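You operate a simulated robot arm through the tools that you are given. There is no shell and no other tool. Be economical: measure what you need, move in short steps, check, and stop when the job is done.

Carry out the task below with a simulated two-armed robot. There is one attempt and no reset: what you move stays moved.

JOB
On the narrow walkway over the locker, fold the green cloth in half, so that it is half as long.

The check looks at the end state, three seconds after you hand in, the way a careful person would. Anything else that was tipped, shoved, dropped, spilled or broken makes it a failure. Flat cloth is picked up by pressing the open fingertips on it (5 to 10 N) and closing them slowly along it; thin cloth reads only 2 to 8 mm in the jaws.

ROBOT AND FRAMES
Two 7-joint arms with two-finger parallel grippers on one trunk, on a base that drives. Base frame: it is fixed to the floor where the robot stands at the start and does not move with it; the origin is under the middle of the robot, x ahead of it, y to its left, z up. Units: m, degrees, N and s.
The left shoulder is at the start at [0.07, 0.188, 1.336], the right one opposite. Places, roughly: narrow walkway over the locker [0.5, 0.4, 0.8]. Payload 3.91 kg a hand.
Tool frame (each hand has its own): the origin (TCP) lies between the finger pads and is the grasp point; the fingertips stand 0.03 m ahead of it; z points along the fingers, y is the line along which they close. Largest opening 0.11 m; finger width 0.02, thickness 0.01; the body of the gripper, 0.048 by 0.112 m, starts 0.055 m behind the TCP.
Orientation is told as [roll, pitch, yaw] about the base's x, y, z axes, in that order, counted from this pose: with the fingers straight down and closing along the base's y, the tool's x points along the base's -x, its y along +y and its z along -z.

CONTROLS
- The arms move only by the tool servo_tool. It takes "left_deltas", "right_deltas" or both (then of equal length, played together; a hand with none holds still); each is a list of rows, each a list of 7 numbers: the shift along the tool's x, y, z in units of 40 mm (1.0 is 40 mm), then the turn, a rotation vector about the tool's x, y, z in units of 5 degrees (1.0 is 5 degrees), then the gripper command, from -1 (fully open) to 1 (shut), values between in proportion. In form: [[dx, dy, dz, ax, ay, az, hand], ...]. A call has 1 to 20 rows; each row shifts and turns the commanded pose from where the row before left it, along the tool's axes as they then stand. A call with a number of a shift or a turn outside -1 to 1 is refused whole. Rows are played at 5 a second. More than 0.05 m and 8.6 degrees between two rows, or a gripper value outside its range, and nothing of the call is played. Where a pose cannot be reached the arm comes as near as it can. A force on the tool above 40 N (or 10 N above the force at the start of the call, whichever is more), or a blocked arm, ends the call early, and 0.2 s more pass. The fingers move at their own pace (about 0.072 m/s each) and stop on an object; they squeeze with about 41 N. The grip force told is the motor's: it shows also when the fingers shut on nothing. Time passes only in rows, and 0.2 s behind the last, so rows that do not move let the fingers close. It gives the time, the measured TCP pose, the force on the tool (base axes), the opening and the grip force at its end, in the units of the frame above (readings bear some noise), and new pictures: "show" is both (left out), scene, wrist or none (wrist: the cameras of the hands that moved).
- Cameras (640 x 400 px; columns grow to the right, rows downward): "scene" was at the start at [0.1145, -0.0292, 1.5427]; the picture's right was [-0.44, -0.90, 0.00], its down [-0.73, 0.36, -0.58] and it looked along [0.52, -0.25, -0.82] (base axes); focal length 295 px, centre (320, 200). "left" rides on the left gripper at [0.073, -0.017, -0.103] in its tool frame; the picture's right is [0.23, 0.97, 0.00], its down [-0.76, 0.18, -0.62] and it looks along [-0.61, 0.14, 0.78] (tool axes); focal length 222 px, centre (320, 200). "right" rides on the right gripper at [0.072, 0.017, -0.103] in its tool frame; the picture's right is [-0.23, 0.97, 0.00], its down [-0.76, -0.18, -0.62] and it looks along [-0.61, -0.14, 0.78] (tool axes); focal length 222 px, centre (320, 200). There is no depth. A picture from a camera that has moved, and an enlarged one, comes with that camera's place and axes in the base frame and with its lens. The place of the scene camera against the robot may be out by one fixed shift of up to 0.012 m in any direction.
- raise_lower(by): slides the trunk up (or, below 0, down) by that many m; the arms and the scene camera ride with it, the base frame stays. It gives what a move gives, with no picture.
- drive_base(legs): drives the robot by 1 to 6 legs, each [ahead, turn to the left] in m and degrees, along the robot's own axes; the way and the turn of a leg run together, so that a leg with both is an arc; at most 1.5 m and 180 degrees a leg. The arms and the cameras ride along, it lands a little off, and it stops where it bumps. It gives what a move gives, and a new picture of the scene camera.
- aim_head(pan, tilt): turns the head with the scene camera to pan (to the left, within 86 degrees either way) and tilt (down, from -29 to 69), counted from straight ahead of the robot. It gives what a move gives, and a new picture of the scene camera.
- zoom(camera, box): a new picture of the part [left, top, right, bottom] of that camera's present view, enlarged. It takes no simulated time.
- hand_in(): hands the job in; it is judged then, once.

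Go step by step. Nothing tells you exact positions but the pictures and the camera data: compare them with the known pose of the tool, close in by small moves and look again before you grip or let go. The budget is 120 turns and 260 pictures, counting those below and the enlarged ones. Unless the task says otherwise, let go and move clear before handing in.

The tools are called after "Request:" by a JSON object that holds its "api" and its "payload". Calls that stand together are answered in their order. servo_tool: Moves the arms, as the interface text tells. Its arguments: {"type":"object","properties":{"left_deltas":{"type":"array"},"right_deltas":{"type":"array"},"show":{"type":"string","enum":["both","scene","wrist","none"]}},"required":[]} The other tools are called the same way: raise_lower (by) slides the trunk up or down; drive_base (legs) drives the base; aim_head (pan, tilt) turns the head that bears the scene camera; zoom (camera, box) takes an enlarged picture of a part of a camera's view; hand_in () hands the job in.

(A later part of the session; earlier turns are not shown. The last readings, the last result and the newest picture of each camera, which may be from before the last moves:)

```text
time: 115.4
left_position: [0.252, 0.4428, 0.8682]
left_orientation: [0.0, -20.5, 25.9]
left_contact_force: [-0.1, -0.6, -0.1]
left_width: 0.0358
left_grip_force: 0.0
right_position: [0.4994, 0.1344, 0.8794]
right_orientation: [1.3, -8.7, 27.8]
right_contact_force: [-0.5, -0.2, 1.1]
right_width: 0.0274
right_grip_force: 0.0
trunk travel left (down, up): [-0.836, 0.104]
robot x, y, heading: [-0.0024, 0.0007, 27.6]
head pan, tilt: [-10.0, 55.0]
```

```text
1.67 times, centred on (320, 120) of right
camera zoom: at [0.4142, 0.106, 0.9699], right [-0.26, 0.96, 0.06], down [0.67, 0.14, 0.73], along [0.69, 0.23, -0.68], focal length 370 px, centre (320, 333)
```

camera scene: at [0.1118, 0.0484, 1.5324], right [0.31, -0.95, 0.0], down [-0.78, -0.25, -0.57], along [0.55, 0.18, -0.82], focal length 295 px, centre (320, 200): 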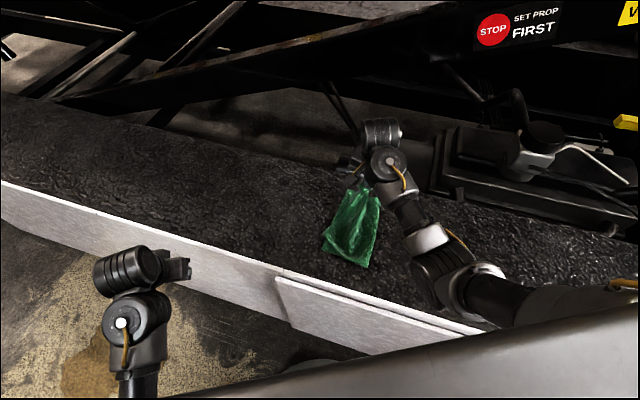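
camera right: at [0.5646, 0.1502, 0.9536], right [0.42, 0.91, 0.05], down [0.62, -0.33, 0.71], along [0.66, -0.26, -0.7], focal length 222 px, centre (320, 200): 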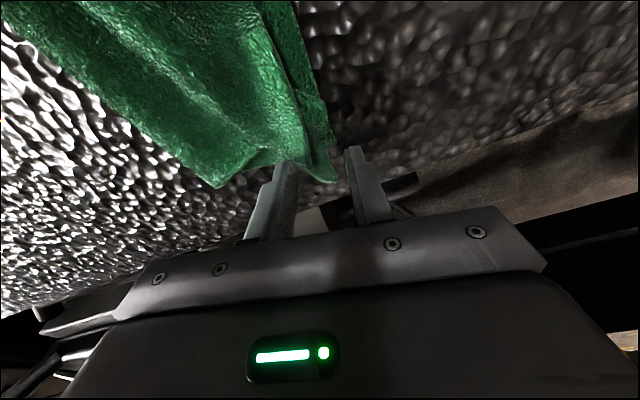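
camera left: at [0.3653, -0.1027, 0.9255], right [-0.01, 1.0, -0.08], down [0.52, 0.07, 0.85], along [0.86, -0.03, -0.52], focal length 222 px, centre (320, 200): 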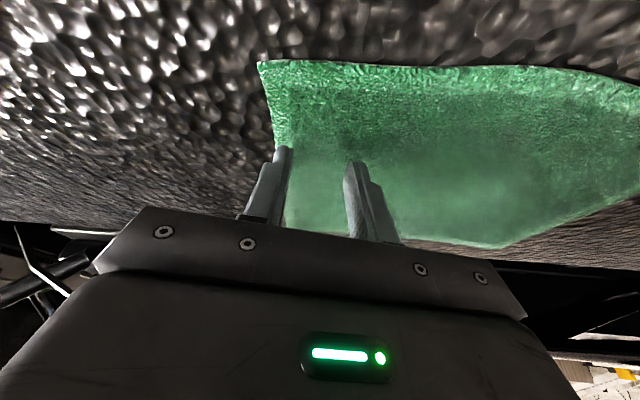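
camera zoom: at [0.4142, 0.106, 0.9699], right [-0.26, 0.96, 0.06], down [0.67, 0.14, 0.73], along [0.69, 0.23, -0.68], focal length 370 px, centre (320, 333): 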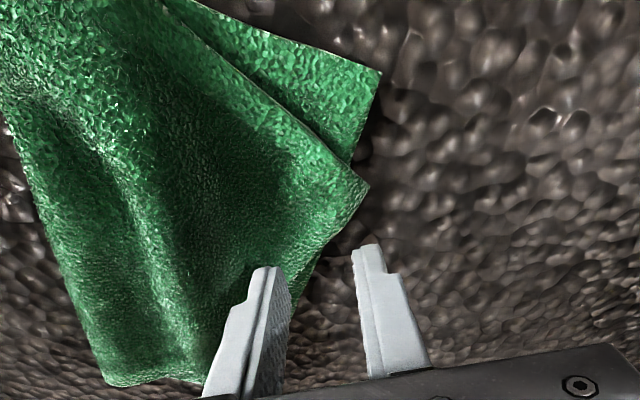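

Request:
{"api": "servo_tool", "payload": {"right_deltas": [[0.22, 0, 0.35, 0, 0, 0, 0.5], [0.22, 0, 0.35, 0, 0, 0, 0.5], [0, 0, 0.15, 0, 0, 0, 0.5], [0, 0, 0.1, 0, 0, 0, 0.5], [0, 0, 0, 0, 0, 0, 0.5]], "show": "none"}}

Request:
{"api": "zoom", "payload": {"camera": "right", "box": [180, 0, 460, 240]}}

```text
time: 116.6
left_position: [0.2516, 0.4423, 0.8684]
left_orientation: [0.0, -20.5, 26.0]
left_contact_force: [-0.4, -0.8, -0.7]
left_width: 0.0359
left_grip_force: 0.1
right_position: [0.4891, 0.1304, 0.8396]
right_orientation: [1.2, -8.7, 27.9]
right_contact_force: [0.0, -0.3, 1.6]
right_width: 0.0277
right_grip_force: 0.0
trunk travel left (down, up): [-0.836, 0.104]
robot x, y, heading: [-0.0001, -0.001, 27.8]
head pan, tilt: [-10.0, 55.0]
```

```text
1.67 times, centred on (320, 120) of right
camera zoom: at [0.4038, 0.102, 0.9301], right [-0.26, 0.96, 0.06], down [0.67, 0.14, 0.73], along [0.69, 0.23, -0.68], focal length 370 px, centre (320, 333)
```

zoom: 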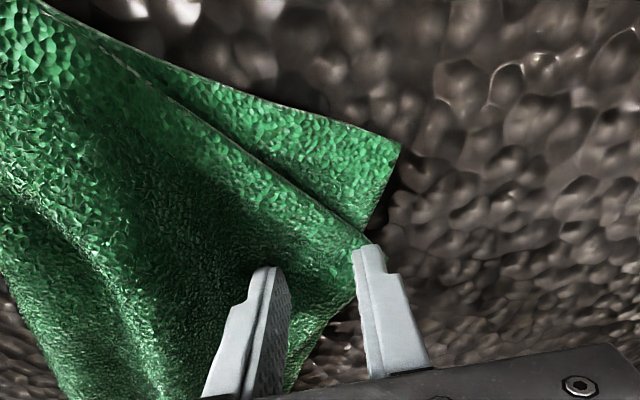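

Request:
{"api": "servo_tool", "payload": {"right_deltas": [[0, -0.2, -0.1, 0, 0, 0, 0.5], [0.05, 0, 0.1, 0, 0, 0, 0.5], [0, 0, 0.04, 0, 0, 0, 0.5], [0, 0, 0, 0, 0, 0, 0.5]], "show": "none"}}

Request:
{"api": "zoom", "payload": {"camera": "right", "box": [180, 0, 460, 240]}}

```text
time: 117.6
left_position: [0.2521, 0.4431, 0.869]
left_orientation: [-0.1, -20.6, 25.9]
left_contact_force: [-0.1, -0.2, 0.3]
left_width: 0.0357
left_grip_force: 0.0
right_position: [0.4915, 0.1228, 0.8363]
right_orientation: [1.3, -8.8, 27.8]
right_contact_force: [2.6, -0.3, 4.4]
right_width: 0.0277
right_grip_force: 0.1
trunk travel left (down, up): [-0.836, 0.104]
robot x, y, heading: [0.001, 0.0019, 27.8]
head pan, tilt: [-10.0, 55.0]
```

```text
1.67 times, centred on (320, 120) of right
camera zoom: at [0.4063, 0.0941, 0.9277], right [-0.26, 0.96, 0.06], down [0.67, 0.14, 0.73], along [0.69, 0.23, -0.68], focal length 370 px, centre (320, 333)
```

zoom: 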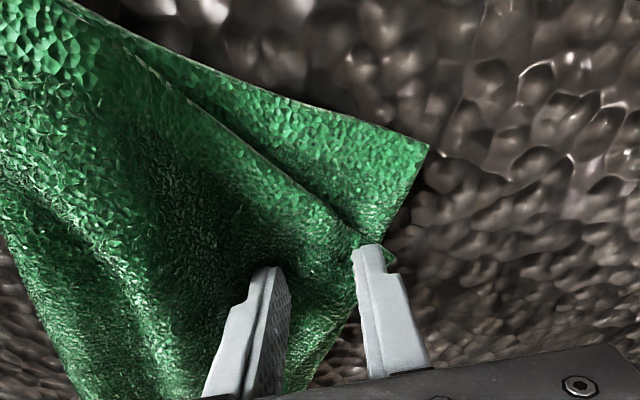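

C's tip is now just outside the outer finger, at 4 N press. Closing slowly.

Request:
{"api": "servo_tool", "payload": {"right_deltas": [[0, 0, 0, 0, 0, 0, 0.56], [0, 0, 0, 0, 0, 0, 0.63], [0, 0, 0, 0, 0, 0, 0.7], [0, 0, 0, 0, 0, 0, 0.77], [0, 0, 0, 0, 0, 0, 0.84], [0, 0, 0, 0, 0, 0, 0.92], [0, 0, 0, 0, 0, 0, 1], [0, 0, 0, 0, 0, 0, 1], [0, 0, -0.3, 0, 0, 0, 1], [0, 0, -0.3, 0, 0, 0, 1], [0, 0, 0, 0, 0, 0, 1]], "show": "none"}}

Request:
{"api": "zoom", "payload": {"camera": "right", "box": [180, 0, 460, 240]}}

```text
time: 120.0
left_position: [0.2516, 0.4432, 0.869]
left_orientation: [0.0, -20.5, 25.9]
left_contact_force: [0.1, 0.1, -0.7]
left_width: 0.0359
left_grip_force: 0.0
right_position: [0.4886, 0.1197, 0.8612]
right_orientation: [1.3, -8.7, 27.8]
right_contact_force: [0.5, 0.5, -0.5]
right_width: 0.0044
right_grip_force: 41.2
trunk travel left (down, up): [-0.836, 0.104]
robot x, y, heading: [-0.0003, -0.0014, 27.8]
head pan, tilt: [-10.0, 55.0]
```

```text
1.67 times, centred on (320, 120) of right
camera zoom: at [0.4038, 0.0916, 0.9514], right [-0.26, 0.96, 0.06], down [0.67, 0.14, 0.73], along [0.69, 0.23, -0.68], focal length 370 px, centre (320, 333)
```

zoom: 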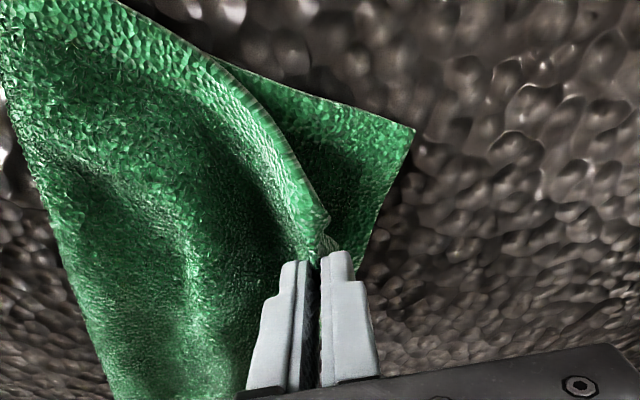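

Only the top layer is lifted. I carry C to D and release.

Request:
{"api": "servo_tool", "payload": {"right_deltas": [[0, 0.1, -0.2, 0, 0, 0, 1], [0.12, 0.2, 0, 0, 0, 0, 1], [0.13, 0.22, 0, 0, 0, 0, 1], [0.12, 0.2, 0.15, 0, 0, 0, 1], [0, 0, 0.3, 0, 0, 0, 1], [0, 0, 0.25, 0, 0, 0, 1], [0, 0, 0, 0, 0, 0, 0.85], [0, 0, 0, 0, 0, 0, 0.7], [0, 0, 0, 0, 0, 0, 0.6], [0, 0, 0, 0, 0, 0, 0.5], [0, 0, -0.3, 0, 0, 0, 0.5], [0, 0, -0.6, 0, 0, 0, 0.5], [-0.2, -0.4, -0.3, 0, 0, 0, 0.5], [-0.4, -0.8, 0, 0, 0, 0, 0.5], [-0.4, -0.8, 0, 0, 0, 0, 0.5], [-0.4, -0.8, 0, 0, 0, 0, 0.5], [-0.4, -0.8, 0, 0, 0, 0, 0.5]], "show": "none"}}

Request:
{"api": "zoom", "payload": {"camera": "scene", "box": [280, 160, 440, 290]}}

```text
time: 123.3
left_position: [0.2531, 0.4424, 0.8681]
left_orientation: [0.1, -20.5, 25.9]
left_contact_force: [-0.8, 0.1, 0.0]
left_width: 0.0358
left_grip_force: 0.0
right_position: [0.5414, 0.0785, 0.889]
right_orientation: [1.6, -9.0, 26.9]
right_contact_force: [2.2, 1.7, -3.4]
right_width: 0.0273
right_grip_force: 0.1
trunk travel left (down, up): [-0.836, 0.104]
robot x, y, heading: [0.0002, 0.0027, 28.1]
head pan, tilt: [-10.0, 55.0]
stopped in row 16 (right hand): the force on the tool passed its limit (the readings are from after the stop); the commanded pose is now the measured one
```

```text
3.08 times, centred on (360, 225) of scene
camera zoom: at [0.1129, 0.0478, 1.5324], right [0.31, -0.95, 0.0], down [-0.78, -0.25, -0.57], along [0.55, 0.18, -0.82], focal length 906 px, centre (197, 123)
```

zoom: 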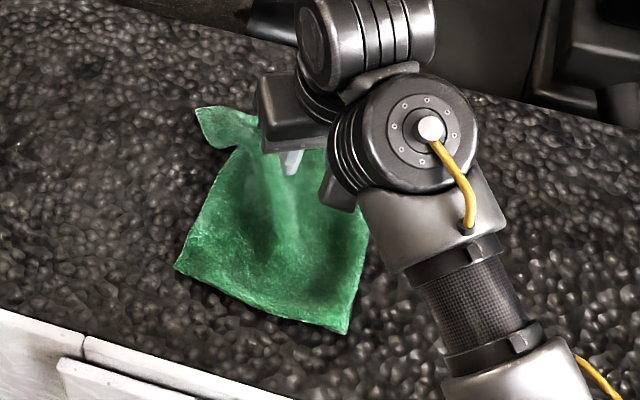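

Request:
{"api": "servo_tool", "payload": {"right_deltas": [[0, 0, -0.1, 0.12, 0, 0.9, 0.5], [0, 0, 0, 0.12, 0, 0.9, 0.5], [0, 0, 0, 0.12, 0, 0.9, 0.5], [0, 0, 0, 0.12, 0, 0.9, 0.5], [0, -0.5, 0, 0.12, 0, 0.9, 0.5], [0, -0.8, 0, 0.12, 0, 0.9, 0.5], [-0.2, -0.8, 0, 0, 0, 0, 0.5], [-0.2, -0.8, 0, 0, 0, 0, 0.5], [-0.2, -0.8, 0, 0, 0, 0, 0.5]], "show": "none"}}

Request:
{"api": "zoom", "payload": {"camera": "scene", "box": [280, 160, 440, 290]}}

```text
time: 125.3
left_position: [0.2525, 0.4419, 0.8705]
left_orientation: [0.1, -20.6, 26.0]
left_contact_force: [0.2, -0.1, 0.0]
left_width: 0.0358
left_grip_force: 0.0
right_position: [0.5691, -0.069, 0.8915]
right_orientation: [2.0, -8.3, -0.5]
right_contact_force: [0.2, -0.1, -0.9]
right_width: 0.0271
right_grip_force: 0.1
trunk travel left (down, up): [-0.836, 0.104]
robot x, y, heading: [-0.0005, -0.0032, 27.7]
head pan, tilt: [-10.0, 55.0]
```

```text
3.08 times, centred on (360, 225) of scene
camera zoom: at [0.1123, 0.0469, 1.5325], right [0.31, -0.95, 0.0], down [-0.78, -0.25, -0.57], along [0.55, 0.18, -0.82], focal length 906 px, centre (197, 123)
```

zoom: 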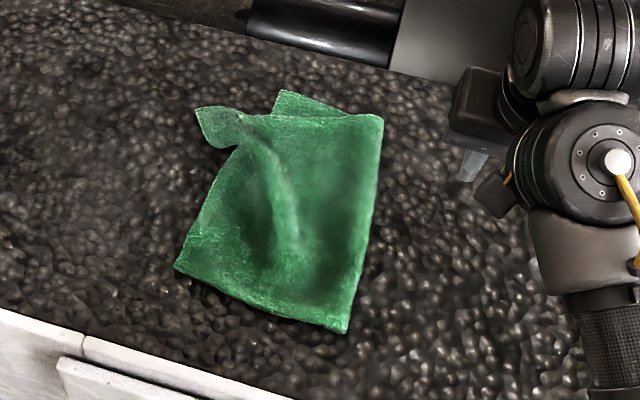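

C sits at (0.448, 0.176), but B swung out to about (0.622, 0.21). I take B again and set it at the far-left corner, this time in line with C.

Request:
{"api": "servo_tool", "payload": {"right_deltas": [[0, 0, 0, 0.1, 0, 0.77, 0.5], [0, 0.4, 0, 0.1, 0, 0.77, 0.5], [0, 0.5, 0, 0.1, 0, 0.77, 0.5], [0, 0.5, 0, 0.1, 0, 0.77, 0.5], [0, 0.5, 0, 0.1, 0, 0.77, 0.5], [0.2, 0.7, 0, 0, 0, 0, 0.5], [0.25, 0.7, 0, 0, 0, 0, 0.5], [0.25, 0.7, 0, 0, 0, 0, 0.5], [0.25, 0.7, 0, 0, 0, 0, 0.5], [0.25, 0.7, 0.1, 0, 0, 0, 0.5], [0.2, 0.8, 0.2, 0, 0, 0, 0.5], [0, 0, 0, 0, 0, 0, 0.5]], "show": "none"}}

Request:
{"api": "zoom", "payload": {"camera": "right", "box": [180, 0, 460, 240]}}

```text
time: 127.9
left_position: [0.2518, 0.4426, 0.8702]
left_orientation: [0.0, -20.6, 26.0]
left_contact_force: [0.2, -0.1, 0.5]
left_width: 0.0358
left_grip_force: 0.0
right_position: [0.5915, 0.1848, 0.8831]
right_orientation: [2.2, -7.4, -19.9]
right_contact_force: [0.1, -0.6, 0.0]
right_width: 0.0274
right_grip_force: 0.2
trunk travel left (down, up): [-0.836, 0.104]
robot x, y, heading: [0.0026, -0.0017, 27.8]
head pan, tilt: [-10.0, 55.0]
```

```text
1.67 times, centred on (320, 120) of right
camera zoom: at [0.5135, 0.2251, 0.9754], right [0.54, 0.84, 0.07], down [0.57, -0.42, 0.71], along [0.62, -0.34, -0.7], focal length 370 px, centre (320, 333)
```

zoom: 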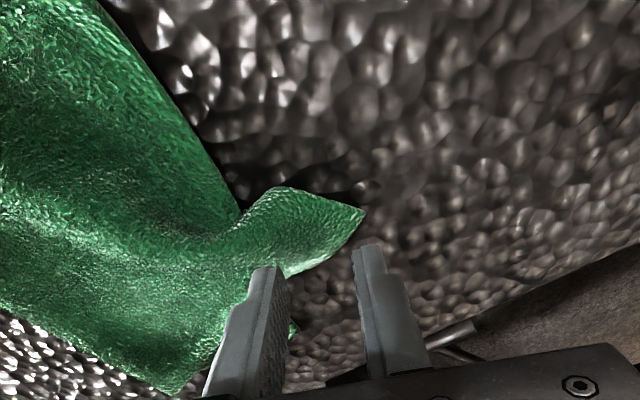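

Request:
{"api": "servo_tool", "payload": {"right_deltas": [[0.08, -0.12, 0.4, 0, 0, 0, 0.5], [0.08, -0.05, 0.4, 0, 0, 0, 0.5], [0, 0, 0.2, 0, 0, 0, 0.5], [0, 0, 0.15, 0, 0, 0, 0.5], [0, 0, 0.08, 0, 0, 0, 0.5], [0, 0, 0, 0, 0, 0, 0.5]], "show": "none"}}

Request:
{"api": "zoom", "payload": {"camera": "right", "box": [180, 0, 460, 240]}}

```text
time: 129.3
left_position: [0.2509, 0.4426, 0.8681]
left_orientation: [-0.1, -20.7, 25.9]
left_contact_force: [-0.4, 0.6, -0.2]
left_width: 0.0356
left_grip_force: 0.1
right_position: [0.5883, 0.1813, 0.8357]
right_orientation: [2.3, -7.5, -19.9]
right_contact_force: [-0.9, -1.9, 19.2]
right_width: 0.0279
right_grip_force: 0.1
trunk travel left (down, up): [-0.836, 0.104]
robot x, y, heading: [-0.0005, -0.0006, 27.4]
head pan, tilt: [-10.0, 55.0]
```

```text
1.67 times, centred on (320, 120) of right
camera zoom: at [0.5108, 0.2217, 0.9287], right [0.54, 0.84, 0.07], down [0.56, -0.42, 0.71], along [0.63, -0.34, -0.7], focal length 370 px, centre (320, 333)
```

zoom: 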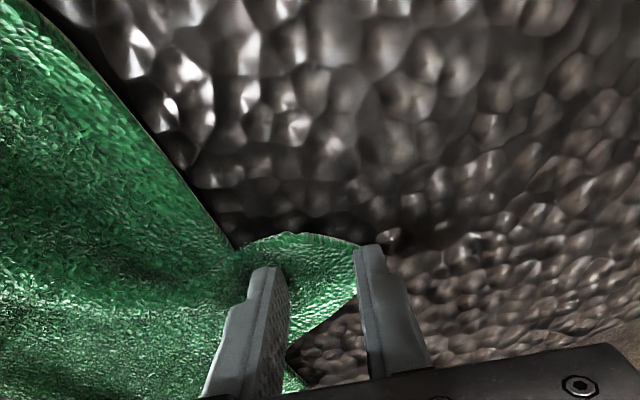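

Request:
{"api": "servo_tool", "payload": {"right_deltas": [[0, 0, -0.15, 0, 0, 0, 0.5], [0, -0.22, 0, 0, 0, 0, 0.5], [0, 0, 0.1, 0, 0, 0, 0.5], [0, 0, 0.03, 0, 0, 0, 0.5], [0, 0, 0, 0, 0, 0, 0.56], [0, 0, 0, 0, 0, 0, 0.63], [0, 0, 0, 0, 0, 0, 0.7], [0, 0, 0, 0, 0, 0, 0.77], [0, 0, 0, 0, 0, 0, 0.84], [0, 0, 0, 0, 0, 0, 0.92], [0, 0, 0, 0, 0, 0, 1], [0, 0, 0, 0, 0, 0, 1], [0, 0, -0.4, 0, 0, 0, 1], [0, 0, -0.3, 0, 0, 0, 1], [0, 0, 0, 0, 0, 0, 1]], "show": "none"}}

Request:
{"api": "zoom", "payload": {"camera": "right", "box": [180, 0, 460, 240]}}

```text
time: 132.5
left_position: [0.2519, 0.4434, 0.8694]
left_orientation: [0.0, -20.5, 25.9]
left_contact_force: [-0.8, 0.1, 0.3]
left_width: 0.0358
left_grip_force: 0.1
right_position: [0.58, 0.1738, 0.8607]
right_orientation: [2.0, -7.5, -20.0]
right_contact_force: [0.3, -0.1, 0.0]
right_width: 0.0
right_grip_force: 38.0
trunk travel left (down, up): [-0.836, 0.104]
robot x, y, heading: [0.0041, 0.0001, 27.7]
head pan, tilt: [-10.0, 55.0]
```

```text
1.67 times, centred on (320, 120) of right
camera zoom: at [0.5042, 0.2141, 0.9538], right [0.54, 0.84, 0.06], down [0.57, -0.42, 0.71], along [0.62, -0.35, -0.7], focal length 370 px, centre (320, 333)
```

zoom: 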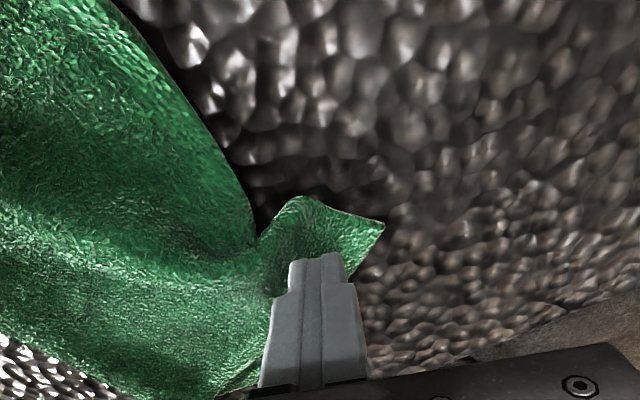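

Missed by pressing too lightly; retry a bit firmer with a wider opening.

Request:
{"api": "servo_tool", "payload": {"right_deltas": [[0, 0, 0, 0, 0, 0, 0.4], [0, 0, 0.3, 0, 0, 0, 0.4], [0, 0, 0.25, 0, 0, 0, 0.4], [0.05, 0, 0.07, 0, 0, 0, 0.4], [0, 0, 0, 0, 0, 0, 0.4]], "show": "none"}}

Request:
{"api": "zoom", "payload": {"camera": "right", "box": [180, 0, 460, 240]}}

```text
time: 133.7
left_position: [0.2519, 0.4429, 0.8696]
left_orientation: [0.1, -20.6, 25.9]
left_contact_force: [0.0, 0.3, 0.8]
left_width: 0.0358
left_grip_force: 0.1
right_position: [0.5845, 0.1744, 0.8371]
right_orientation: [2.2, -7.5, -19.9]
right_contact_force: [4.0, -2.3, 8.5]
right_width: 0.0333
right_grip_force: 0.2
trunk travel left (down, up): [-0.836, 0.104]
robot x, y, heading: [-0.0004, 0.0019, 27.5]
head pan, tilt: [-10.0, 55.0]
```

```text
1.67 times, centred on (320, 120) of right
camera zoom: at [0.5058, 0.2145, 0.9307], right [0.54, 0.84, 0.07], down [0.57, -0.42, 0.71], along [0.62, -0.34, -0.7], focal length 370 px, centre (320, 333)
```

zoom: 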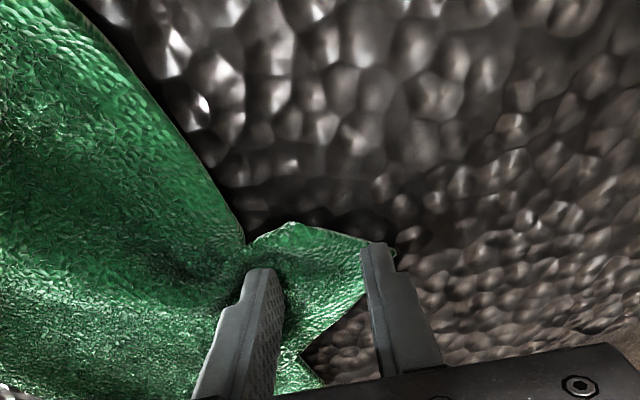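

Request:
{"api": "servo_tool", "payload": {"right_deltas": [[0, 0, 0.05, 0.4, 0, 0, 0.4], [0, 0, 0, 0, 0, 0, 0.47], [0, 0, 0, 0, 0, 0, 0.54], [0, 0, 0, 0, 0, 0, 0.61], [0, 0, 0, 0, 0, 0, 0.68], [0, 0, 0, 0, 0, 0, 0.75], [0, 0, 0, 0, 0, 0, 0.83], [0, 0, 0, 0, 0, 0, 0.91], [0, 0, 0, 0, 0, 0, 1], [0, 0, 0, 0, 0, 0, 1], [0, 0, 0, 0, 0, 0, 1], [0, 0, -0.4, 0, 0, 0, 1], [0, 0, -0.3, 0, 0, 0, 1], [0, 0, 0, 0, 0, 0, 1]], "show": "none"}}

Request:
{"api": "zoom", "payload": {"camera": "right", "box": [180, 0, 460, 240]}}

```text
time: 136.7
left_position: [0.2516, 0.4442, 0.8686]
left_orientation: [0.0, -20.6, 25.9]
left_contact_force: [-0.7, 0.1, 0.3]
left_width: 0.0356
left_grip_force: 0.0
right_position: [0.5806, 0.1736, 0.863]
right_orientation: [0.1, -7.4, -19.9]
right_contact_force: [0.2, 0.4, 0.1]
right_width: 0.0
right_grip_force: 37.6
trunk travel left (down, up): [-0.836, 0.104]
robot x, y, heading: [-0.0026, -0.001, 27.8]
head pan, tilt: [-10.0, 55.0]
```

```text
1.67 times, centred on (320, 120) of right
camera zoom: at [0.5047, 0.2182, 0.9549], right [0.54, 0.84, 0.03], down [0.57, -0.4, 0.72], along [0.61, -0.37, -0.7], focal length 370 px, centre (320, 333)
```

zoom: 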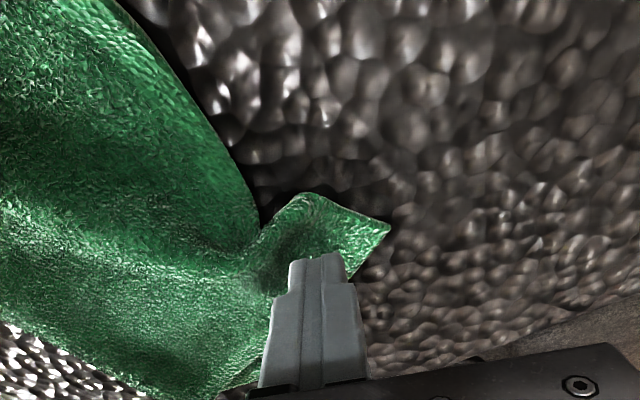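

Request:
{"api": "servo_tool", "payload": {"right_deltas": [[0, 0.05, 0, 0, 0, 0, 0.45], [0, 0, 0.3, 0, 0, 0, 0.45], [0, 0, 0.3, 0, 0, 0, 0.45], [0.05, 0, 0.12, 0, 0, 0, 0.45], [0, 0, 0, 0, 0, 0, 0.45]], "show": "none"}}

Request:
{"api": "zoom", "payload": {"camera": "right", "box": [180, 0, 460, 240]}}

```text
time: 137.9
left_position: [0.2507, 0.4426, 0.8691]
left_orientation: [0.1, -20.5, 26.0]
left_contact_force: [0.8, -0.2, -0.7]
left_width: 0.0356
left_grip_force: 0.1
right_position: [0.5825, 0.1767, 0.836]
right_orientation: [0.2, -7.5, -20.0]
right_contact_force: [3.5, -1.8, 15.4]
right_width: 0.0306
right_grip_force: 0.0
trunk travel left (down, up): [-0.836, 0.104]
robot x, y, heading: [-0.0008, 0.0012, 27.7]
head pan, tilt: [-10.0, 55.0]
```

```text
1.67 times, centred on (320, 120) of right
camera zoom: at [0.5061, 0.2207, 0.9286], right [0.54, 0.84, 0.04], down [0.57, -0.4, 0.72], along [0.62, -0.37, -0.7], focal length 370 px, centre (320, 333)
```

zoom: 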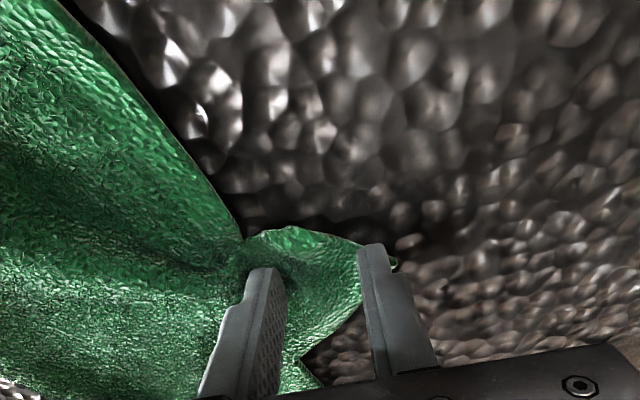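

Request:
{"api": "servo_tool", "payload": {"right_deltas": [[0, 0, 0, 0, 0, 0, 0.5], [0, 0, 0, 0, 0, 0, 0.55], [0, 0, 0, 0, 0, 0, 0.6], [0, 0, 0, 0, 0, 0, 0.66], [0, 0, 0, 0, 0, 0, 0.72], [0, 0, 0, 0, 0, 0, 0.78], [0, 0, 0, 0, 0, 0, 0.84], [0, 0, 0, 0, 0, 0, 0.9], [0, 0, 0, 0, 0, 0, 1], [0, 0, 0, 0, 0, 0, 1], [0, 0, 0, 0, 0, 0, 1]], "show": "none"}}

Request:
{"api": "zoom", "payload": {"camera": "right", "box": [180, 0, 460, 240]}}

```text
time: 140.3
left_position: [0.2507, 0.4413, 0.8699]
left_orientation: [0.0, -20.5, 26.0]
left_contact_force: [0.1, 0.5, -0.3]
left_width: 0.0358
left_grip_force: 0.1
right_position: [0.5818, 0.1771, 0.8337]
right_orientation: [0.2, -7.5, -19.8]
right_contact_force: [-0.3, -1.1, 7.4]
right_width: 0.0029
right_grip_force: 40.6
trunk travel left (down, up): [-0.836, 0.104]
robot x, y, heading: [0.0005, -0.0012, 27.8]
head pan, tilt: [-10.0, 55.0]
```

```text
1.67 times, centred on (320, 120) of right
camera zoom: at [0.5053, 0.2209, 0.9271], right [0.54, 0.84, 0.03], down [0.57, -0.4, 0.72], along [0.61, -0.37, -0.7], focal length 370 px, centre (320, 333)
```

zoom: 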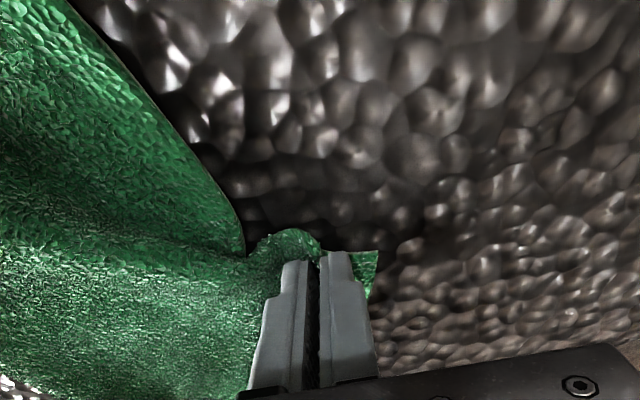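

Gripped. I carry B directly and low to the far-left corner.

Request:
{"api": "servo_tool", "payload": {"right_deltas": [[0, 0, -0.4, 0, 0, 0, 1], [0, 0, -0.4, 0, 0, 0, 1], [-0.4, -0.08, 0.05, 0, 0, 0, 1], [-0.4, -0.08, 0.05, 0, 0, 0, 1], [-0.4, -0.08, 0.05, 0, 0, 0, 1], [-0.4, -0.08, 0.05, 0, 0, 0, 1], [-0.34, -0.08, 0.2, 0, 0, 0, 1], [0, 0, 0.3, 0, 0, 0, 1], [0, 0, 0, 0, 0, 0, 1]], "show": "both"}}

Request:
{"api": "zoom", "payload": {"camera": "scene", "box": [280, 160, 440, 290]}}

```text
time: 142.3
left_position: [0.2516, 0.4422, 0.8693]
left_orientation: [0.0, -20.6, 25.9]
left_contact_force: [0.2, 0.0, 0.3]
left_width: 0.036
left_grip_force: 0.1
right_position: [0.6487, 0.1353, 0.8478]
right_orientation: [0.2, -7.5, -19.8]
right_contact_force: [-0.2, 0.7, -0.4]
right_width: 0.0027
right_grip_force: 41.3
trunk travel left (down, up): [-0.836, 0.104]
robot x, y, heading: [-0.0004, -0.0008, 27.9]
head pan, tilt: [-10.0, 55.0]
camera scene: at [0.1121, 0.0478, 1.5324], right [0.31, -0.95, 0.0], down [-0.78, -0.25, -0.57], along [0.55, 0.18, -0.82], focal length 295 px, centre (320, 200)
camera right: at [0.5723, 0.1792, 0.9402], right [0.54, 0.84, 0.03], down [0.57, -0.4, 0.72], along [0.61, -0.37, -0.7], focal length 222 px, centre (320, 200)
```

scene: 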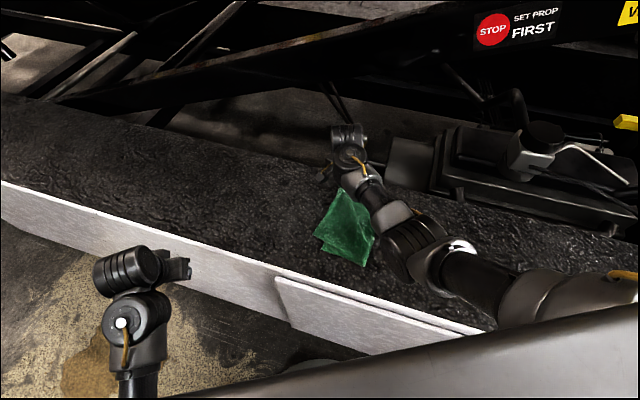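
right: 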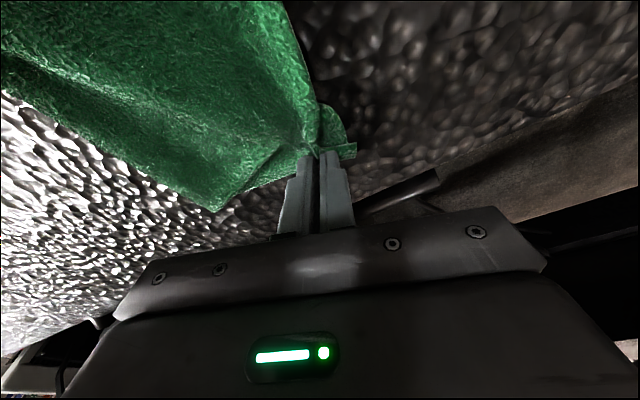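

```text
3.08 times, centred on (360, 225) of scene
camera zoom: at [0.1121, 0.0478, 1.5324], right [0.31, -0.95, 0.0], down [-0.78, -0.25, -0.57], along [0.55, 0.18, -0.82], focal length 906 px, centre (197, 123)
```

zoom: 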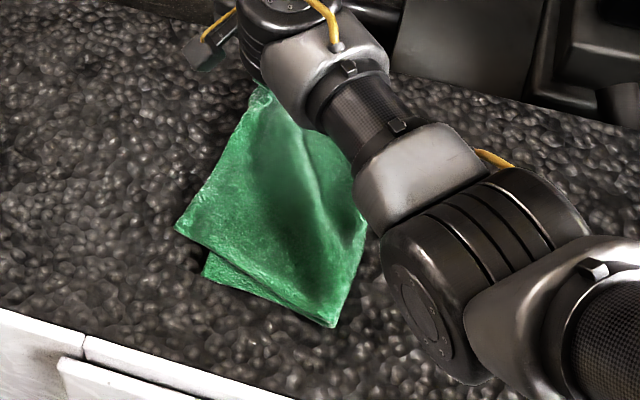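

Request:
{"api": "servo_tool", "payload": {"right_deltas": [[0.3, 0.15, 0, 0, 0, 0, 1], [0.3, 0.15, 0.1, 0, 0, 0, 1], [0, 0, 0.2, 0, 0, 0, 1], [0, 0, 0, 0, 0, 0, 0.85], [0, 0, 0, 0, 0, 0, 0.7], [0, 0, 0, 0, 0, 0, 0.5], [0, 0, -0.3, 0, 0, 0, 0.4], [0, 0, -0.6, 0, 0, 0, 0.4], [0, -0.4, -0.4, 0, 0, 0, 0.4], [0, -0.8, 0, 0, 0, 0, 0.4], [0, -0.8, 0, 0, 0, 0, 0.4], [0, -0.8, 0, 0, 0, 0, 0.4], [0, -0.8, 0, 0, 0, 0, 0.4], [0, -0.8, 0, 0, 0, 0, 0.4], [0, -0.8, 0, 0, 0, 0, 0.4]], "show": "none"}}

Request:
{"api": "zoom", "payload": {"camera": "scene", "box": [280, 160, 440, 290]}}

```text
time: 145.5
left_position: [0.2511, 0.4419, 0.8703]
left_orientation: [0.1, -20.7, 25.8]
left_contact_force: [-0.6, 1.4, -0.1]
left_width: 0.0357
left_grip_force: 0.0
right_position: [0.5548, -0.0409, 0.885]
right_orientation: [0.2, -7.4, -19.9]
right_contact_force: [0.2, -0.4, 0.1]
right_width: 0.0329
right_grip_force: 0.0
trunk travel left (down, up): [-0.836, 0.104]
robot x, y, heading: [-0.0015, -0.002, 27.7]
head pan, tilt: [-10.0, 55.0]
```

```text
3.08 times, centred on (360, 225) of scene
camera zoom: at [0.1116, 0.0462, 1.5326], right [0.31, -0.95, 0.0], down [-0.78, -0.25, -0.57], along [0.55, 0.18, -0.82], focal length 906 px, centre (197, 123)
```

zoom: 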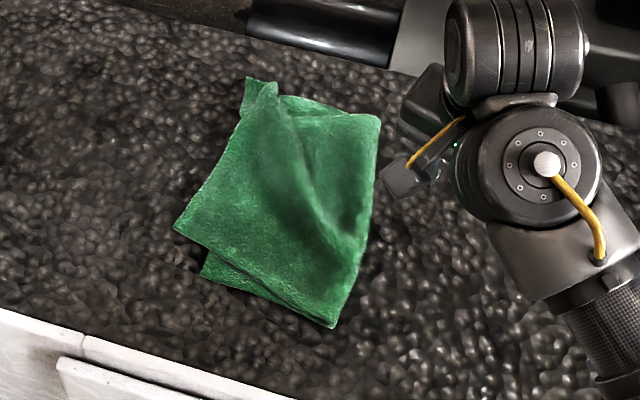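

The flap lies straight now but is displaced about (+0.025, +0.03) from the lower half. I'll grip the middle of its left edge (single layer there), lift a little and shift it back right/near.

Request:
{"api": "servo_tool", "payload": {"right_deltas": [[0, 0.3, 0, -0.12, 0, -0.89, 0.5], [0, 0.3, 0, -0.12, 0, -0.89, 0.5], [0, 0.3, 0, -0.12, 0, -0.89, 0.5], [0, 0.3, 0, -0.12, 0, -0.89, 0.5], [0, 0.65, 0, 0, 0, 0, 0.5], [0, 0.65, 0, 0, 0, 0, 0.5], [0, 0.65, 0, 0, 0, 0, 0.5], [0, 0.65, 0, 0, 0, 0, 0.5], [0, 0.65, 0, 0, 0, 0, 0.5], [0, 0.65, 0.2, 0, 0, 0, 0.5], [0, 0, 0.2, 0, 0, 0, 0.5], [0, 0, 0, 0, 0, 0, 0.5]], "show": "none"}}

Request:
{"api": "zoom", "payload": {"camera": "right", "box": [100, 0, 460, 240]}}

```text
time: 148.1
left_position: [0.2517, 0.443, 0.8685]
left_orientation: [0.0, -20.4, 25.9]
left_contact_force: [-0.2, -0.2, 0.3]
left_width: 0.0358
left_grip_force: 0.0
right_position: [0.5726, 0.164, 0.8683]
right_orientation: [0.2, -7.5, -1.8]
right_contact_force: [-0.2, 0.1, 0.6]
right_width: 0.0274
right_grip_force: 0.0
trunk travel left (down, up): [-0.836, 0.104]
robot x, y, heading: [0.0022, 0.0002, 27.7]
head pan, tilt: [-10.0, 55.0]
```

```text
1.67 times, centred on (280, 120) of right
camera zoom: at [0.4869, 0.182, 0.9612], right [0.26, 0.97, 0.03], down [0.67, -0.2, 0.72], along [0.7, -0.16, -0.7], focal length 370 px, centre (387, 333)
```

zoom: 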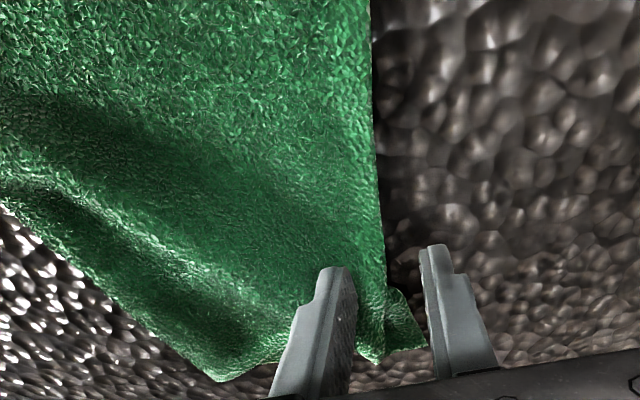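

Request:
{"api": "servo_tool", "payload": {"right_deltas": [[0.3, -0.28, 0.1, 0, 0, 0, 0.5], [0.3, -0.28, 0.2, 0, 0, 0, 0.5], [0.05, 0, 0.3, 0, 0, 0, 0.5], [0, 0, 0.15, 0, 0, 0, 0.5], [0, 0, 0.05, 0, 0, 0, 0.5], [0, 0, 0, 0, 0, 0, 0.5]], "show": "none"}}

Request:
{"api": "zoom", "payload": {"camera": "right", "box": [100, 0, 460, 240]}}

```text
time: 149.5
left_position: [0.2514, 0.4418, 0.8692]
left_orientation: [0.0, -20.6, 25.9]
left_contact_force: [0.3, 0.2, 0.3]
left_width: 0.0357
left_grip_force: 0.0
right_position: [0.5506, 0.1416, 0.8354]
right_orientation: [0.4, -7.7, -1.9]
right_contact_force: [1.7, -0.8, 16.7]
right_width: 0.0282
right_grip_force: 0.7
trunk travel left (down, up): [-0.836, 0.104]
robot x, y, heading: [0.0015, -0.0015, 27.9]
head pan, tilt: [-10.0, 55.0]
```

```text
1.67 times, centred on (280, 120) of right
camera zoom: at [0.4642, 0.1599, 0.9276], right [0.26, 0.97, 0.04], down [0.66, -0.2, 0.72], along [0.7, -0.16, -0.69], focal length 370 px, centre (387, 333)
```

zoom: 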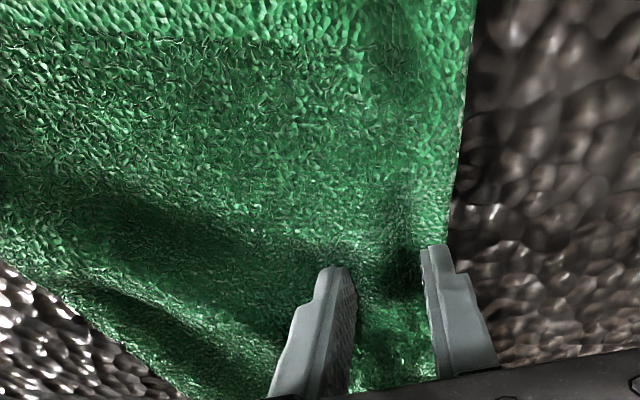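

Request:
{"api": "servo_tool", "payload": {"right_deltas": [[0, 0, -0.04, 0, 0, 0, 0.55], [0, 0, 0, 0, 0, 0, 0.61], [0, 0, 0, 0, 0, 0, 0.67], [0, 0, 0, 0, 0, 0, 0.73], [0, 0, 0, 0, 0, 0, 0.79], [0, 0, 0, 0, 0, 0, 0.85], [0, 0, 0, 0, 0, 0, 0.92], [0, 0, 0, 0, 0, 0, 1], [0, 0, 0, 0, 0, 0, 1], [0, 0, -0.4, 0, 0, 0, 1], [0, 0, -0.4, 0, 0, 0, 1], [0, 0, 0, 0, 0, 0, 1]], "show": "none"}}

Request:
{"api": "zoom", "payload": {"camera": "right", "box": [100, 0, 460, 240]}}

```text
time: 152.1
left_position: [0.252, 0.4434, 0.8688]
left_orientation: [0.0, -20.4, 25.9]
left_contact_force: [0.7, -0.6, 0.0]
left_width: 0.0357
left_grip_force: 0.0
right_position: [0.5468, 0.1433, 0.8686]
right_orientation: [0.1, -7.5, -1.9]
right_contact_force: [0.2, 1.0, -0.2]
right_width: 0.0036
right_grip_force: 40.8
trunk travel left (down, up): [-0.836, 0.104]
robot x, y, heading: [-0.0003, -0.0001, 27.7]
head pan, tilt: [-10.0, 55.0]
```

```text
1.67 times, centred on (280, 120) of right
camera zoom: at [0.4609, 0.1611, 0.9604], right [0.26, 0.97, 0.03], down [0.67, -0.2, 0.72], along [0.7, -0.16, -0.7], focal length 370 px, centre (387, 333)
```

zoom: 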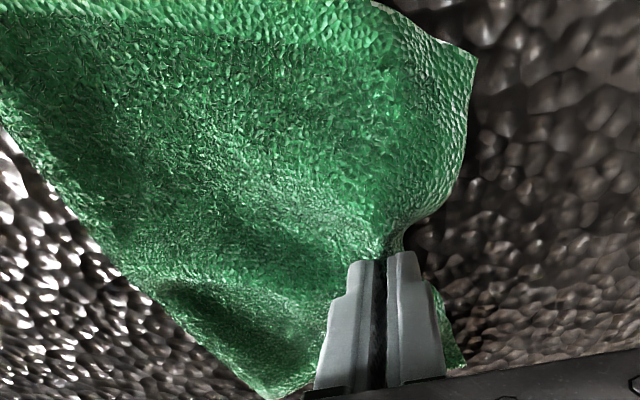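

Request:
{"api": "servo_tool", "payload": {"right_deltas": [[0.2, -0.4, -0.3, 0, 0, 0, 1], [0.25, -0.6, -0.2, 0, 0, 0, 1], [0.25, -0.7, 0, 0, 0, 0, 1], [0, 0, 0, 0, 0, 0, 1]], "show": "both"}}

Request:
{"api": "zoom", "payload": {"camera": "scene", "box": [280, 160, 440, 290]}}

```text
time: 153.1
left_position: [0.2511, 0.4432, 0.8684]
left_orientation: [0.0, -20.5, 25.9]
left_contact_force: [0.3, 0.7, -0.6]
left_width: 0.0358
left_grip_force: 0.0
right_position: [0.5137, 0.0731, 0.8825]
right_orientation: [0.1, -7.5, -1.9]
right_contact_force: [-0.4, -0.7, 0.5]
right_width: 0.0035
right_grip_force: 41.2
trunk travel left (down, up): [-0.836, 0.104]
robot x, y, heading: [0.0023, 0.0014, 27.8]
head pan, tilt: [-10.0, 55.0]
camera scene: at [0.1126, 0.0488, 1.5324], right [0.31, -0.95, 0.0], down [-0.78, -0.25, -0.57], along [0.55, 0.17, -0.82], focal length 295 px, centre (320, 200)
camera right: at [0.428, 0.0932, 0.9748], right [0.26, 0.97, 0.03], down [0.67, -0.2, 0.72], along [0.7, -0.16, -0.7], focal length 222 px, centre (320, 200)
```

scene: 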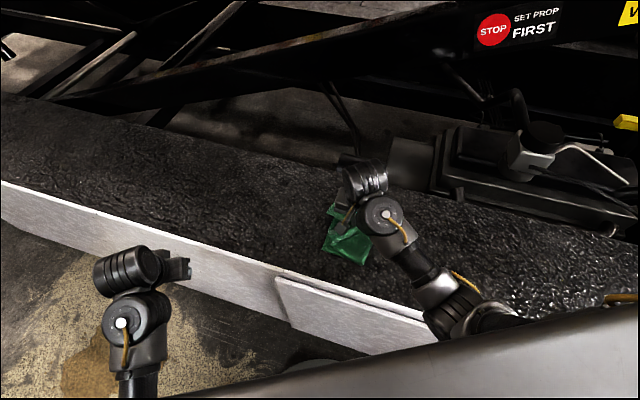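
right: 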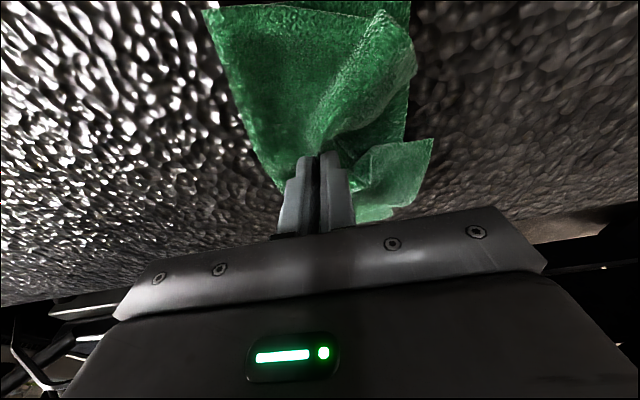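

```text
3.08 times, centred on (360, 225) of scene
camera zoom: at [0.1126, 0.0488, 1.5324], right [0.31, -0.95, 0.0], down [-0.78, -0.25, -0.57], along [0.55, 0.17, -0.82], focal length 906 px, centre (197, 123)
```

zoom: 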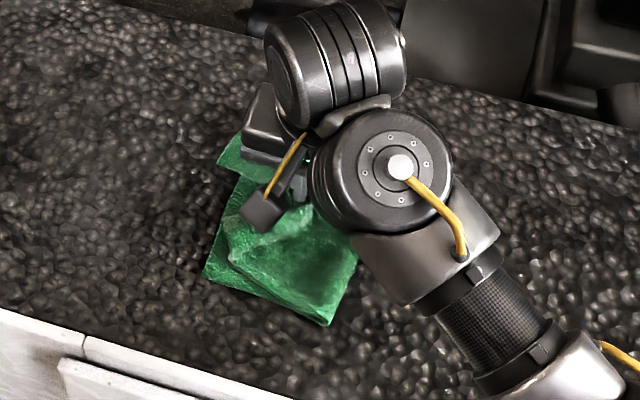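

Request:
{"api": "servo_tool", "payload": {"right_deltas": [[-0.15, 0.4, 0.1, 0, 0, 0, 1], [-0.15, 0.5, 0.3, 0, 0, 0, 1], [0, 0.1, 0.4, 0, 0, 0, 1], [0, 0, 0.25, 0, 0, 0, 1], [0, 0, 0, 0, 0, 0, 0.85], [0, 0, 0, 0, 0, 0, 0.7], [0, 0, 0, 0, 0, 0, 0.5], [0, 0, -0.3, 0, 0, 0, 0.4], [0, 0, -0.6, 0, 0, 0, 0.4], [0, -0.4, -0.4, 0, 0, 0, 0.4], [-0.2, -0.8, 0, 0, 0, 0, 0.4], [-0.2, -0.8, 0, 0, 0, 0, 0.4], [-0.2, -0.8, 0, 0, 0, 0, 0.4], [-0.2, -0.8, 0, 0, 0, 0, 0.4]], "show": "none"}}

Request:
{"api": "zoom", "payload": {"camera": "scene", "box": [280, 160, 440, 290]}}

```text
time: 156.1
left_position: [0.2512, 0.4424, 0.8689]
left_orientation: [0.0, -20.7, 25.9]
left_contact_force: [-0.4, -0.8, -0.3]
left_width: 0.0358
left_grip_force: 0.0
right_position: [0.5518, -0.0336, 0.8985]
right_orientation: [0.2, -7.5, -1.9]
right_contact_force: [0.0, -0.7, 0.1]
right_width: 0.0331
right_grip_force: 0.0
trunk travel left (down, up): [-0.836, 0.104]
robot x, y, heading: [-0.0048, -0.0001, 28.1]
head pan, tilt: [-10.0, 55.0]
```

```text
3.08 times, centred on (360, 225) of scene
camera zoom: at [0.1124, 0.0466, 1.5325], right [0.31, -0.95, 0.0], down [-0.78, -0.25, -0.57], along [0.55, 0.18, -0.82], focal length 906 px, centre (197, 123)
```

zoom: 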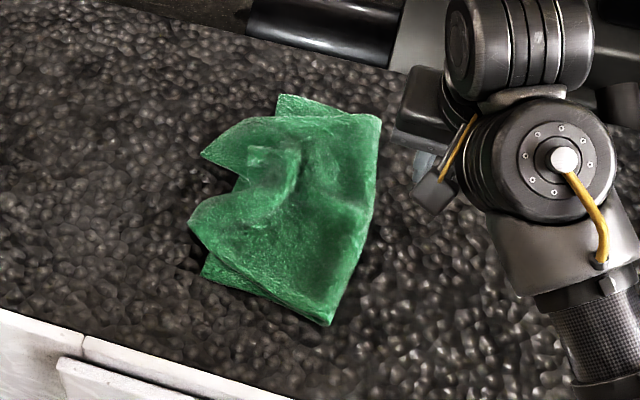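

The middle got pulled in while both corners stayed out, but both corners are now clean and accessible. I'll pull C to D and then B to A, which should straighten the edge between them. First C, with a smaller pinch.

Request:
{"api": "servo_tool", "payload": {"right_deltas": [[0.2, 0.75, 0, 0, 0, 0, 0.6], [0.2, 0.75, 0, 0, 0, 0, 0.6], [0.2, 0.75, 0, -0.1, 0, -0.8, 0.6], [0.2, 0.75, 0, -0.1, 0, -0.8, 0.6], [0.2, 0.7, 0, -0.1, 0, -0.8, 0.6], [0.15, 0.6, 0.2, -0.1, 0, -0.8, 0.6], [0, 0.2, 0.3, -0.1, 0, -0.8, 0.6], [0, 0, 0.2, 0, 0, 0, 0.6], [0, 0, 0, 0, 0, 0, 0.6]], "show": "none"}}

Request:
{"api": "zoom", "payload": {"camera": "right", "box": [140, 0, 460, 240]}}

```text
time: 158.1
left_position: [0.2518, 0.4433, 0.8688]
left_orientation: [0.0, -20.6, 25.8]
left_contact_force: [-0.7, -0.7, -0.2]
left_width: 0.0356
left_grip_force: 0.0
right_position: [0.5022, 0.148, 0.8663]
right_orientation: [0.2, -7.5, 18.3]
right_contact_force: [-0.9, -0.4, 0.5]
right_width: 0.0221
right_grip_force: 0.1
trunk travel left (down, up): [-0.836, 0.104]
robot x, y, heading: [-0.0045, 0.0006, 27.9]
head pan, tilt: [-10.0, 55.0]
```

```text
1.67 times, centred on (300, 120) of right
camera zoom: at [0.4149, 0.1368, 0.9579], right [-0.09, 1.0, 0.03], down [0.7, 0.04, 0.72], along [0.71, 0.09, -0.7], focal length 370 px, centre (353, 333)
```

zoom: 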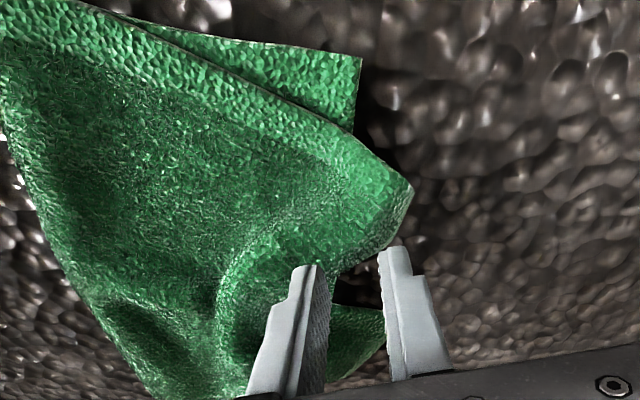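

Request:
{"api": "servo_tool", "payload": {"right_deltas": [[0.2, 0.15, 0.1, 0, 0, 0, 0.6], [0.2, 0.15, 0.2, 0, 0, 0, 0.6], [0, 0, 0.3, 0, 0, 0, 0.6], [0, 0, 0.12, 0, 0, 0, 0.6], [0, 0, 0, 0, 0, 0, 0.6]], "show": "none"}}

Request:
{"api": "zoom", "payload": {"camera": "right", "box": [140, 0, 460, 240]}}

```text
time: 159.3
left_position: [0.2499, 0.4418, 0.8707]
left_orientation: [0.0, -20.7, 25.8]
left_contact_force: [0.1, 0.7, -0.4]
left_width: 0.0361
left_grip_force: 0.2
right_position: [0.4867, 0.1546, 0.8366]
right_orientation: [0.2, -7.8, 18.2]
right_contact_force: [-2.5, -1.0, 21.6]
right_width: 0.0219
right_grip_force: 0.6
trunk travel left (down, up): [-0.836, 0.104]
robot x, y, heading: [0.0011, -0.0015, 27.7]
head pan, tilt: [-10.0, 55.0]
```

```text
1.67 times, centred on (300, 120) of right
camera zoom: at [0.3985, 0.1433, 0.9288], right [-0.09, 1.0, 0.03], down [0.69, 0.04, 0.72], along [0.72, 0.09, -0.69], focal length 370 px, centre (353, 333)
```

zoom: 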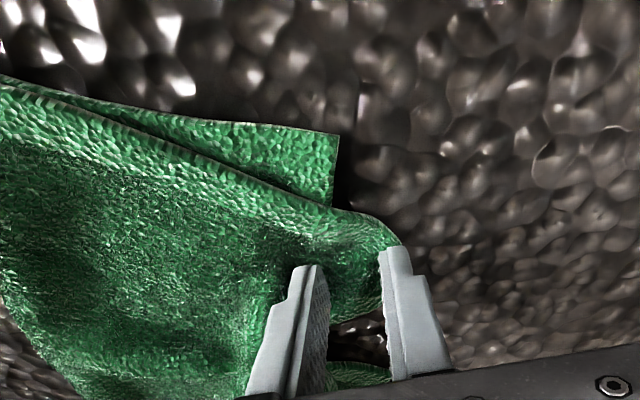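

Request:
{"api": "servo_tool", "payload": {"right_deltas": [[0, 0, -0.15, 0, 0, 0, 0.6], [0, -0.12, 0, 0, 0, 0, 0.6], [0, 0, 0.12, 0, 0, 0, 0.6], [0, 0, 0, 0, 0, 0, 0.65], [0, 0, 0, 0, 0, 0, 0.7], [0, 0, 0, 0, 0, 0, 0.75], [0, 0, 0, 0, 0, 0, 0.8], [0, 0, 0, 0, 0, 0, 0.86], [0, 0, 0, 0, 0, 0, 0.93], [0, 0, 0, 0, 0, 0, 1], [0, 0, 0, 0, 0, 0, 1], [0, 0, -0.3, 0, 0, 0, 1], [0, 0, -0.3, 0, 0, 0, 1], [0, 0, 0, 0, 0, 0, 1]], "show": "none"}}

Request:
{"api": "zoom", "payload": {"camera": "right", "box": [140, 0, 460, 240]}}

```text
time: 162.3
left_position: [0.2522, 0.4429, 0.8687]
left_orientation: [0.0, -20.5, 25.8]
left_contact_force: [-0.3, -0.1, -1.0]
left_width: 0.0354
left_grip_force: 0.0
right_position: [0.486, 0.1491, 0.8578]
right_orientation: [0.0, -7.4, 18.2]
right_contact_force: [-0.4, 0.2, -0.3]
right_width: 0.0034
right_grip_force: 41.3
trunk travel left (down, up): [-0.836, 0.104]
robot x, y, heading: [-0.0012, -0.0047, 27.6]
head pan, tilt: [-10.0, 55.0]
```

```text
1.67 times, centred on (300, 120) of right
camera zoom: at [0.3979, 0.1386, 0.9505], right [-0.09, 1.0, 0.03], down [0.7, 0.04, 0.72], along [0.71, 0.09, -0.7], focal length 370 px, centre (353, 333)
```

zoom: 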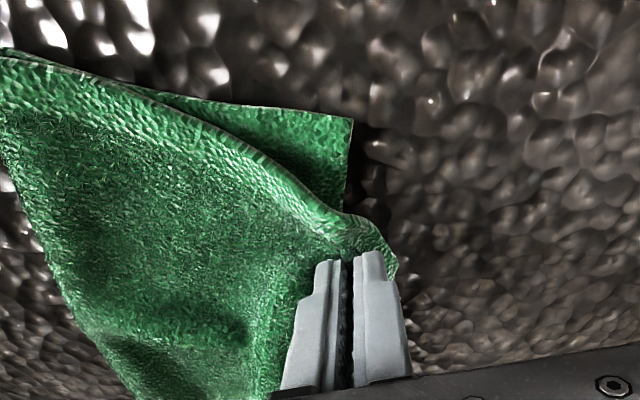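

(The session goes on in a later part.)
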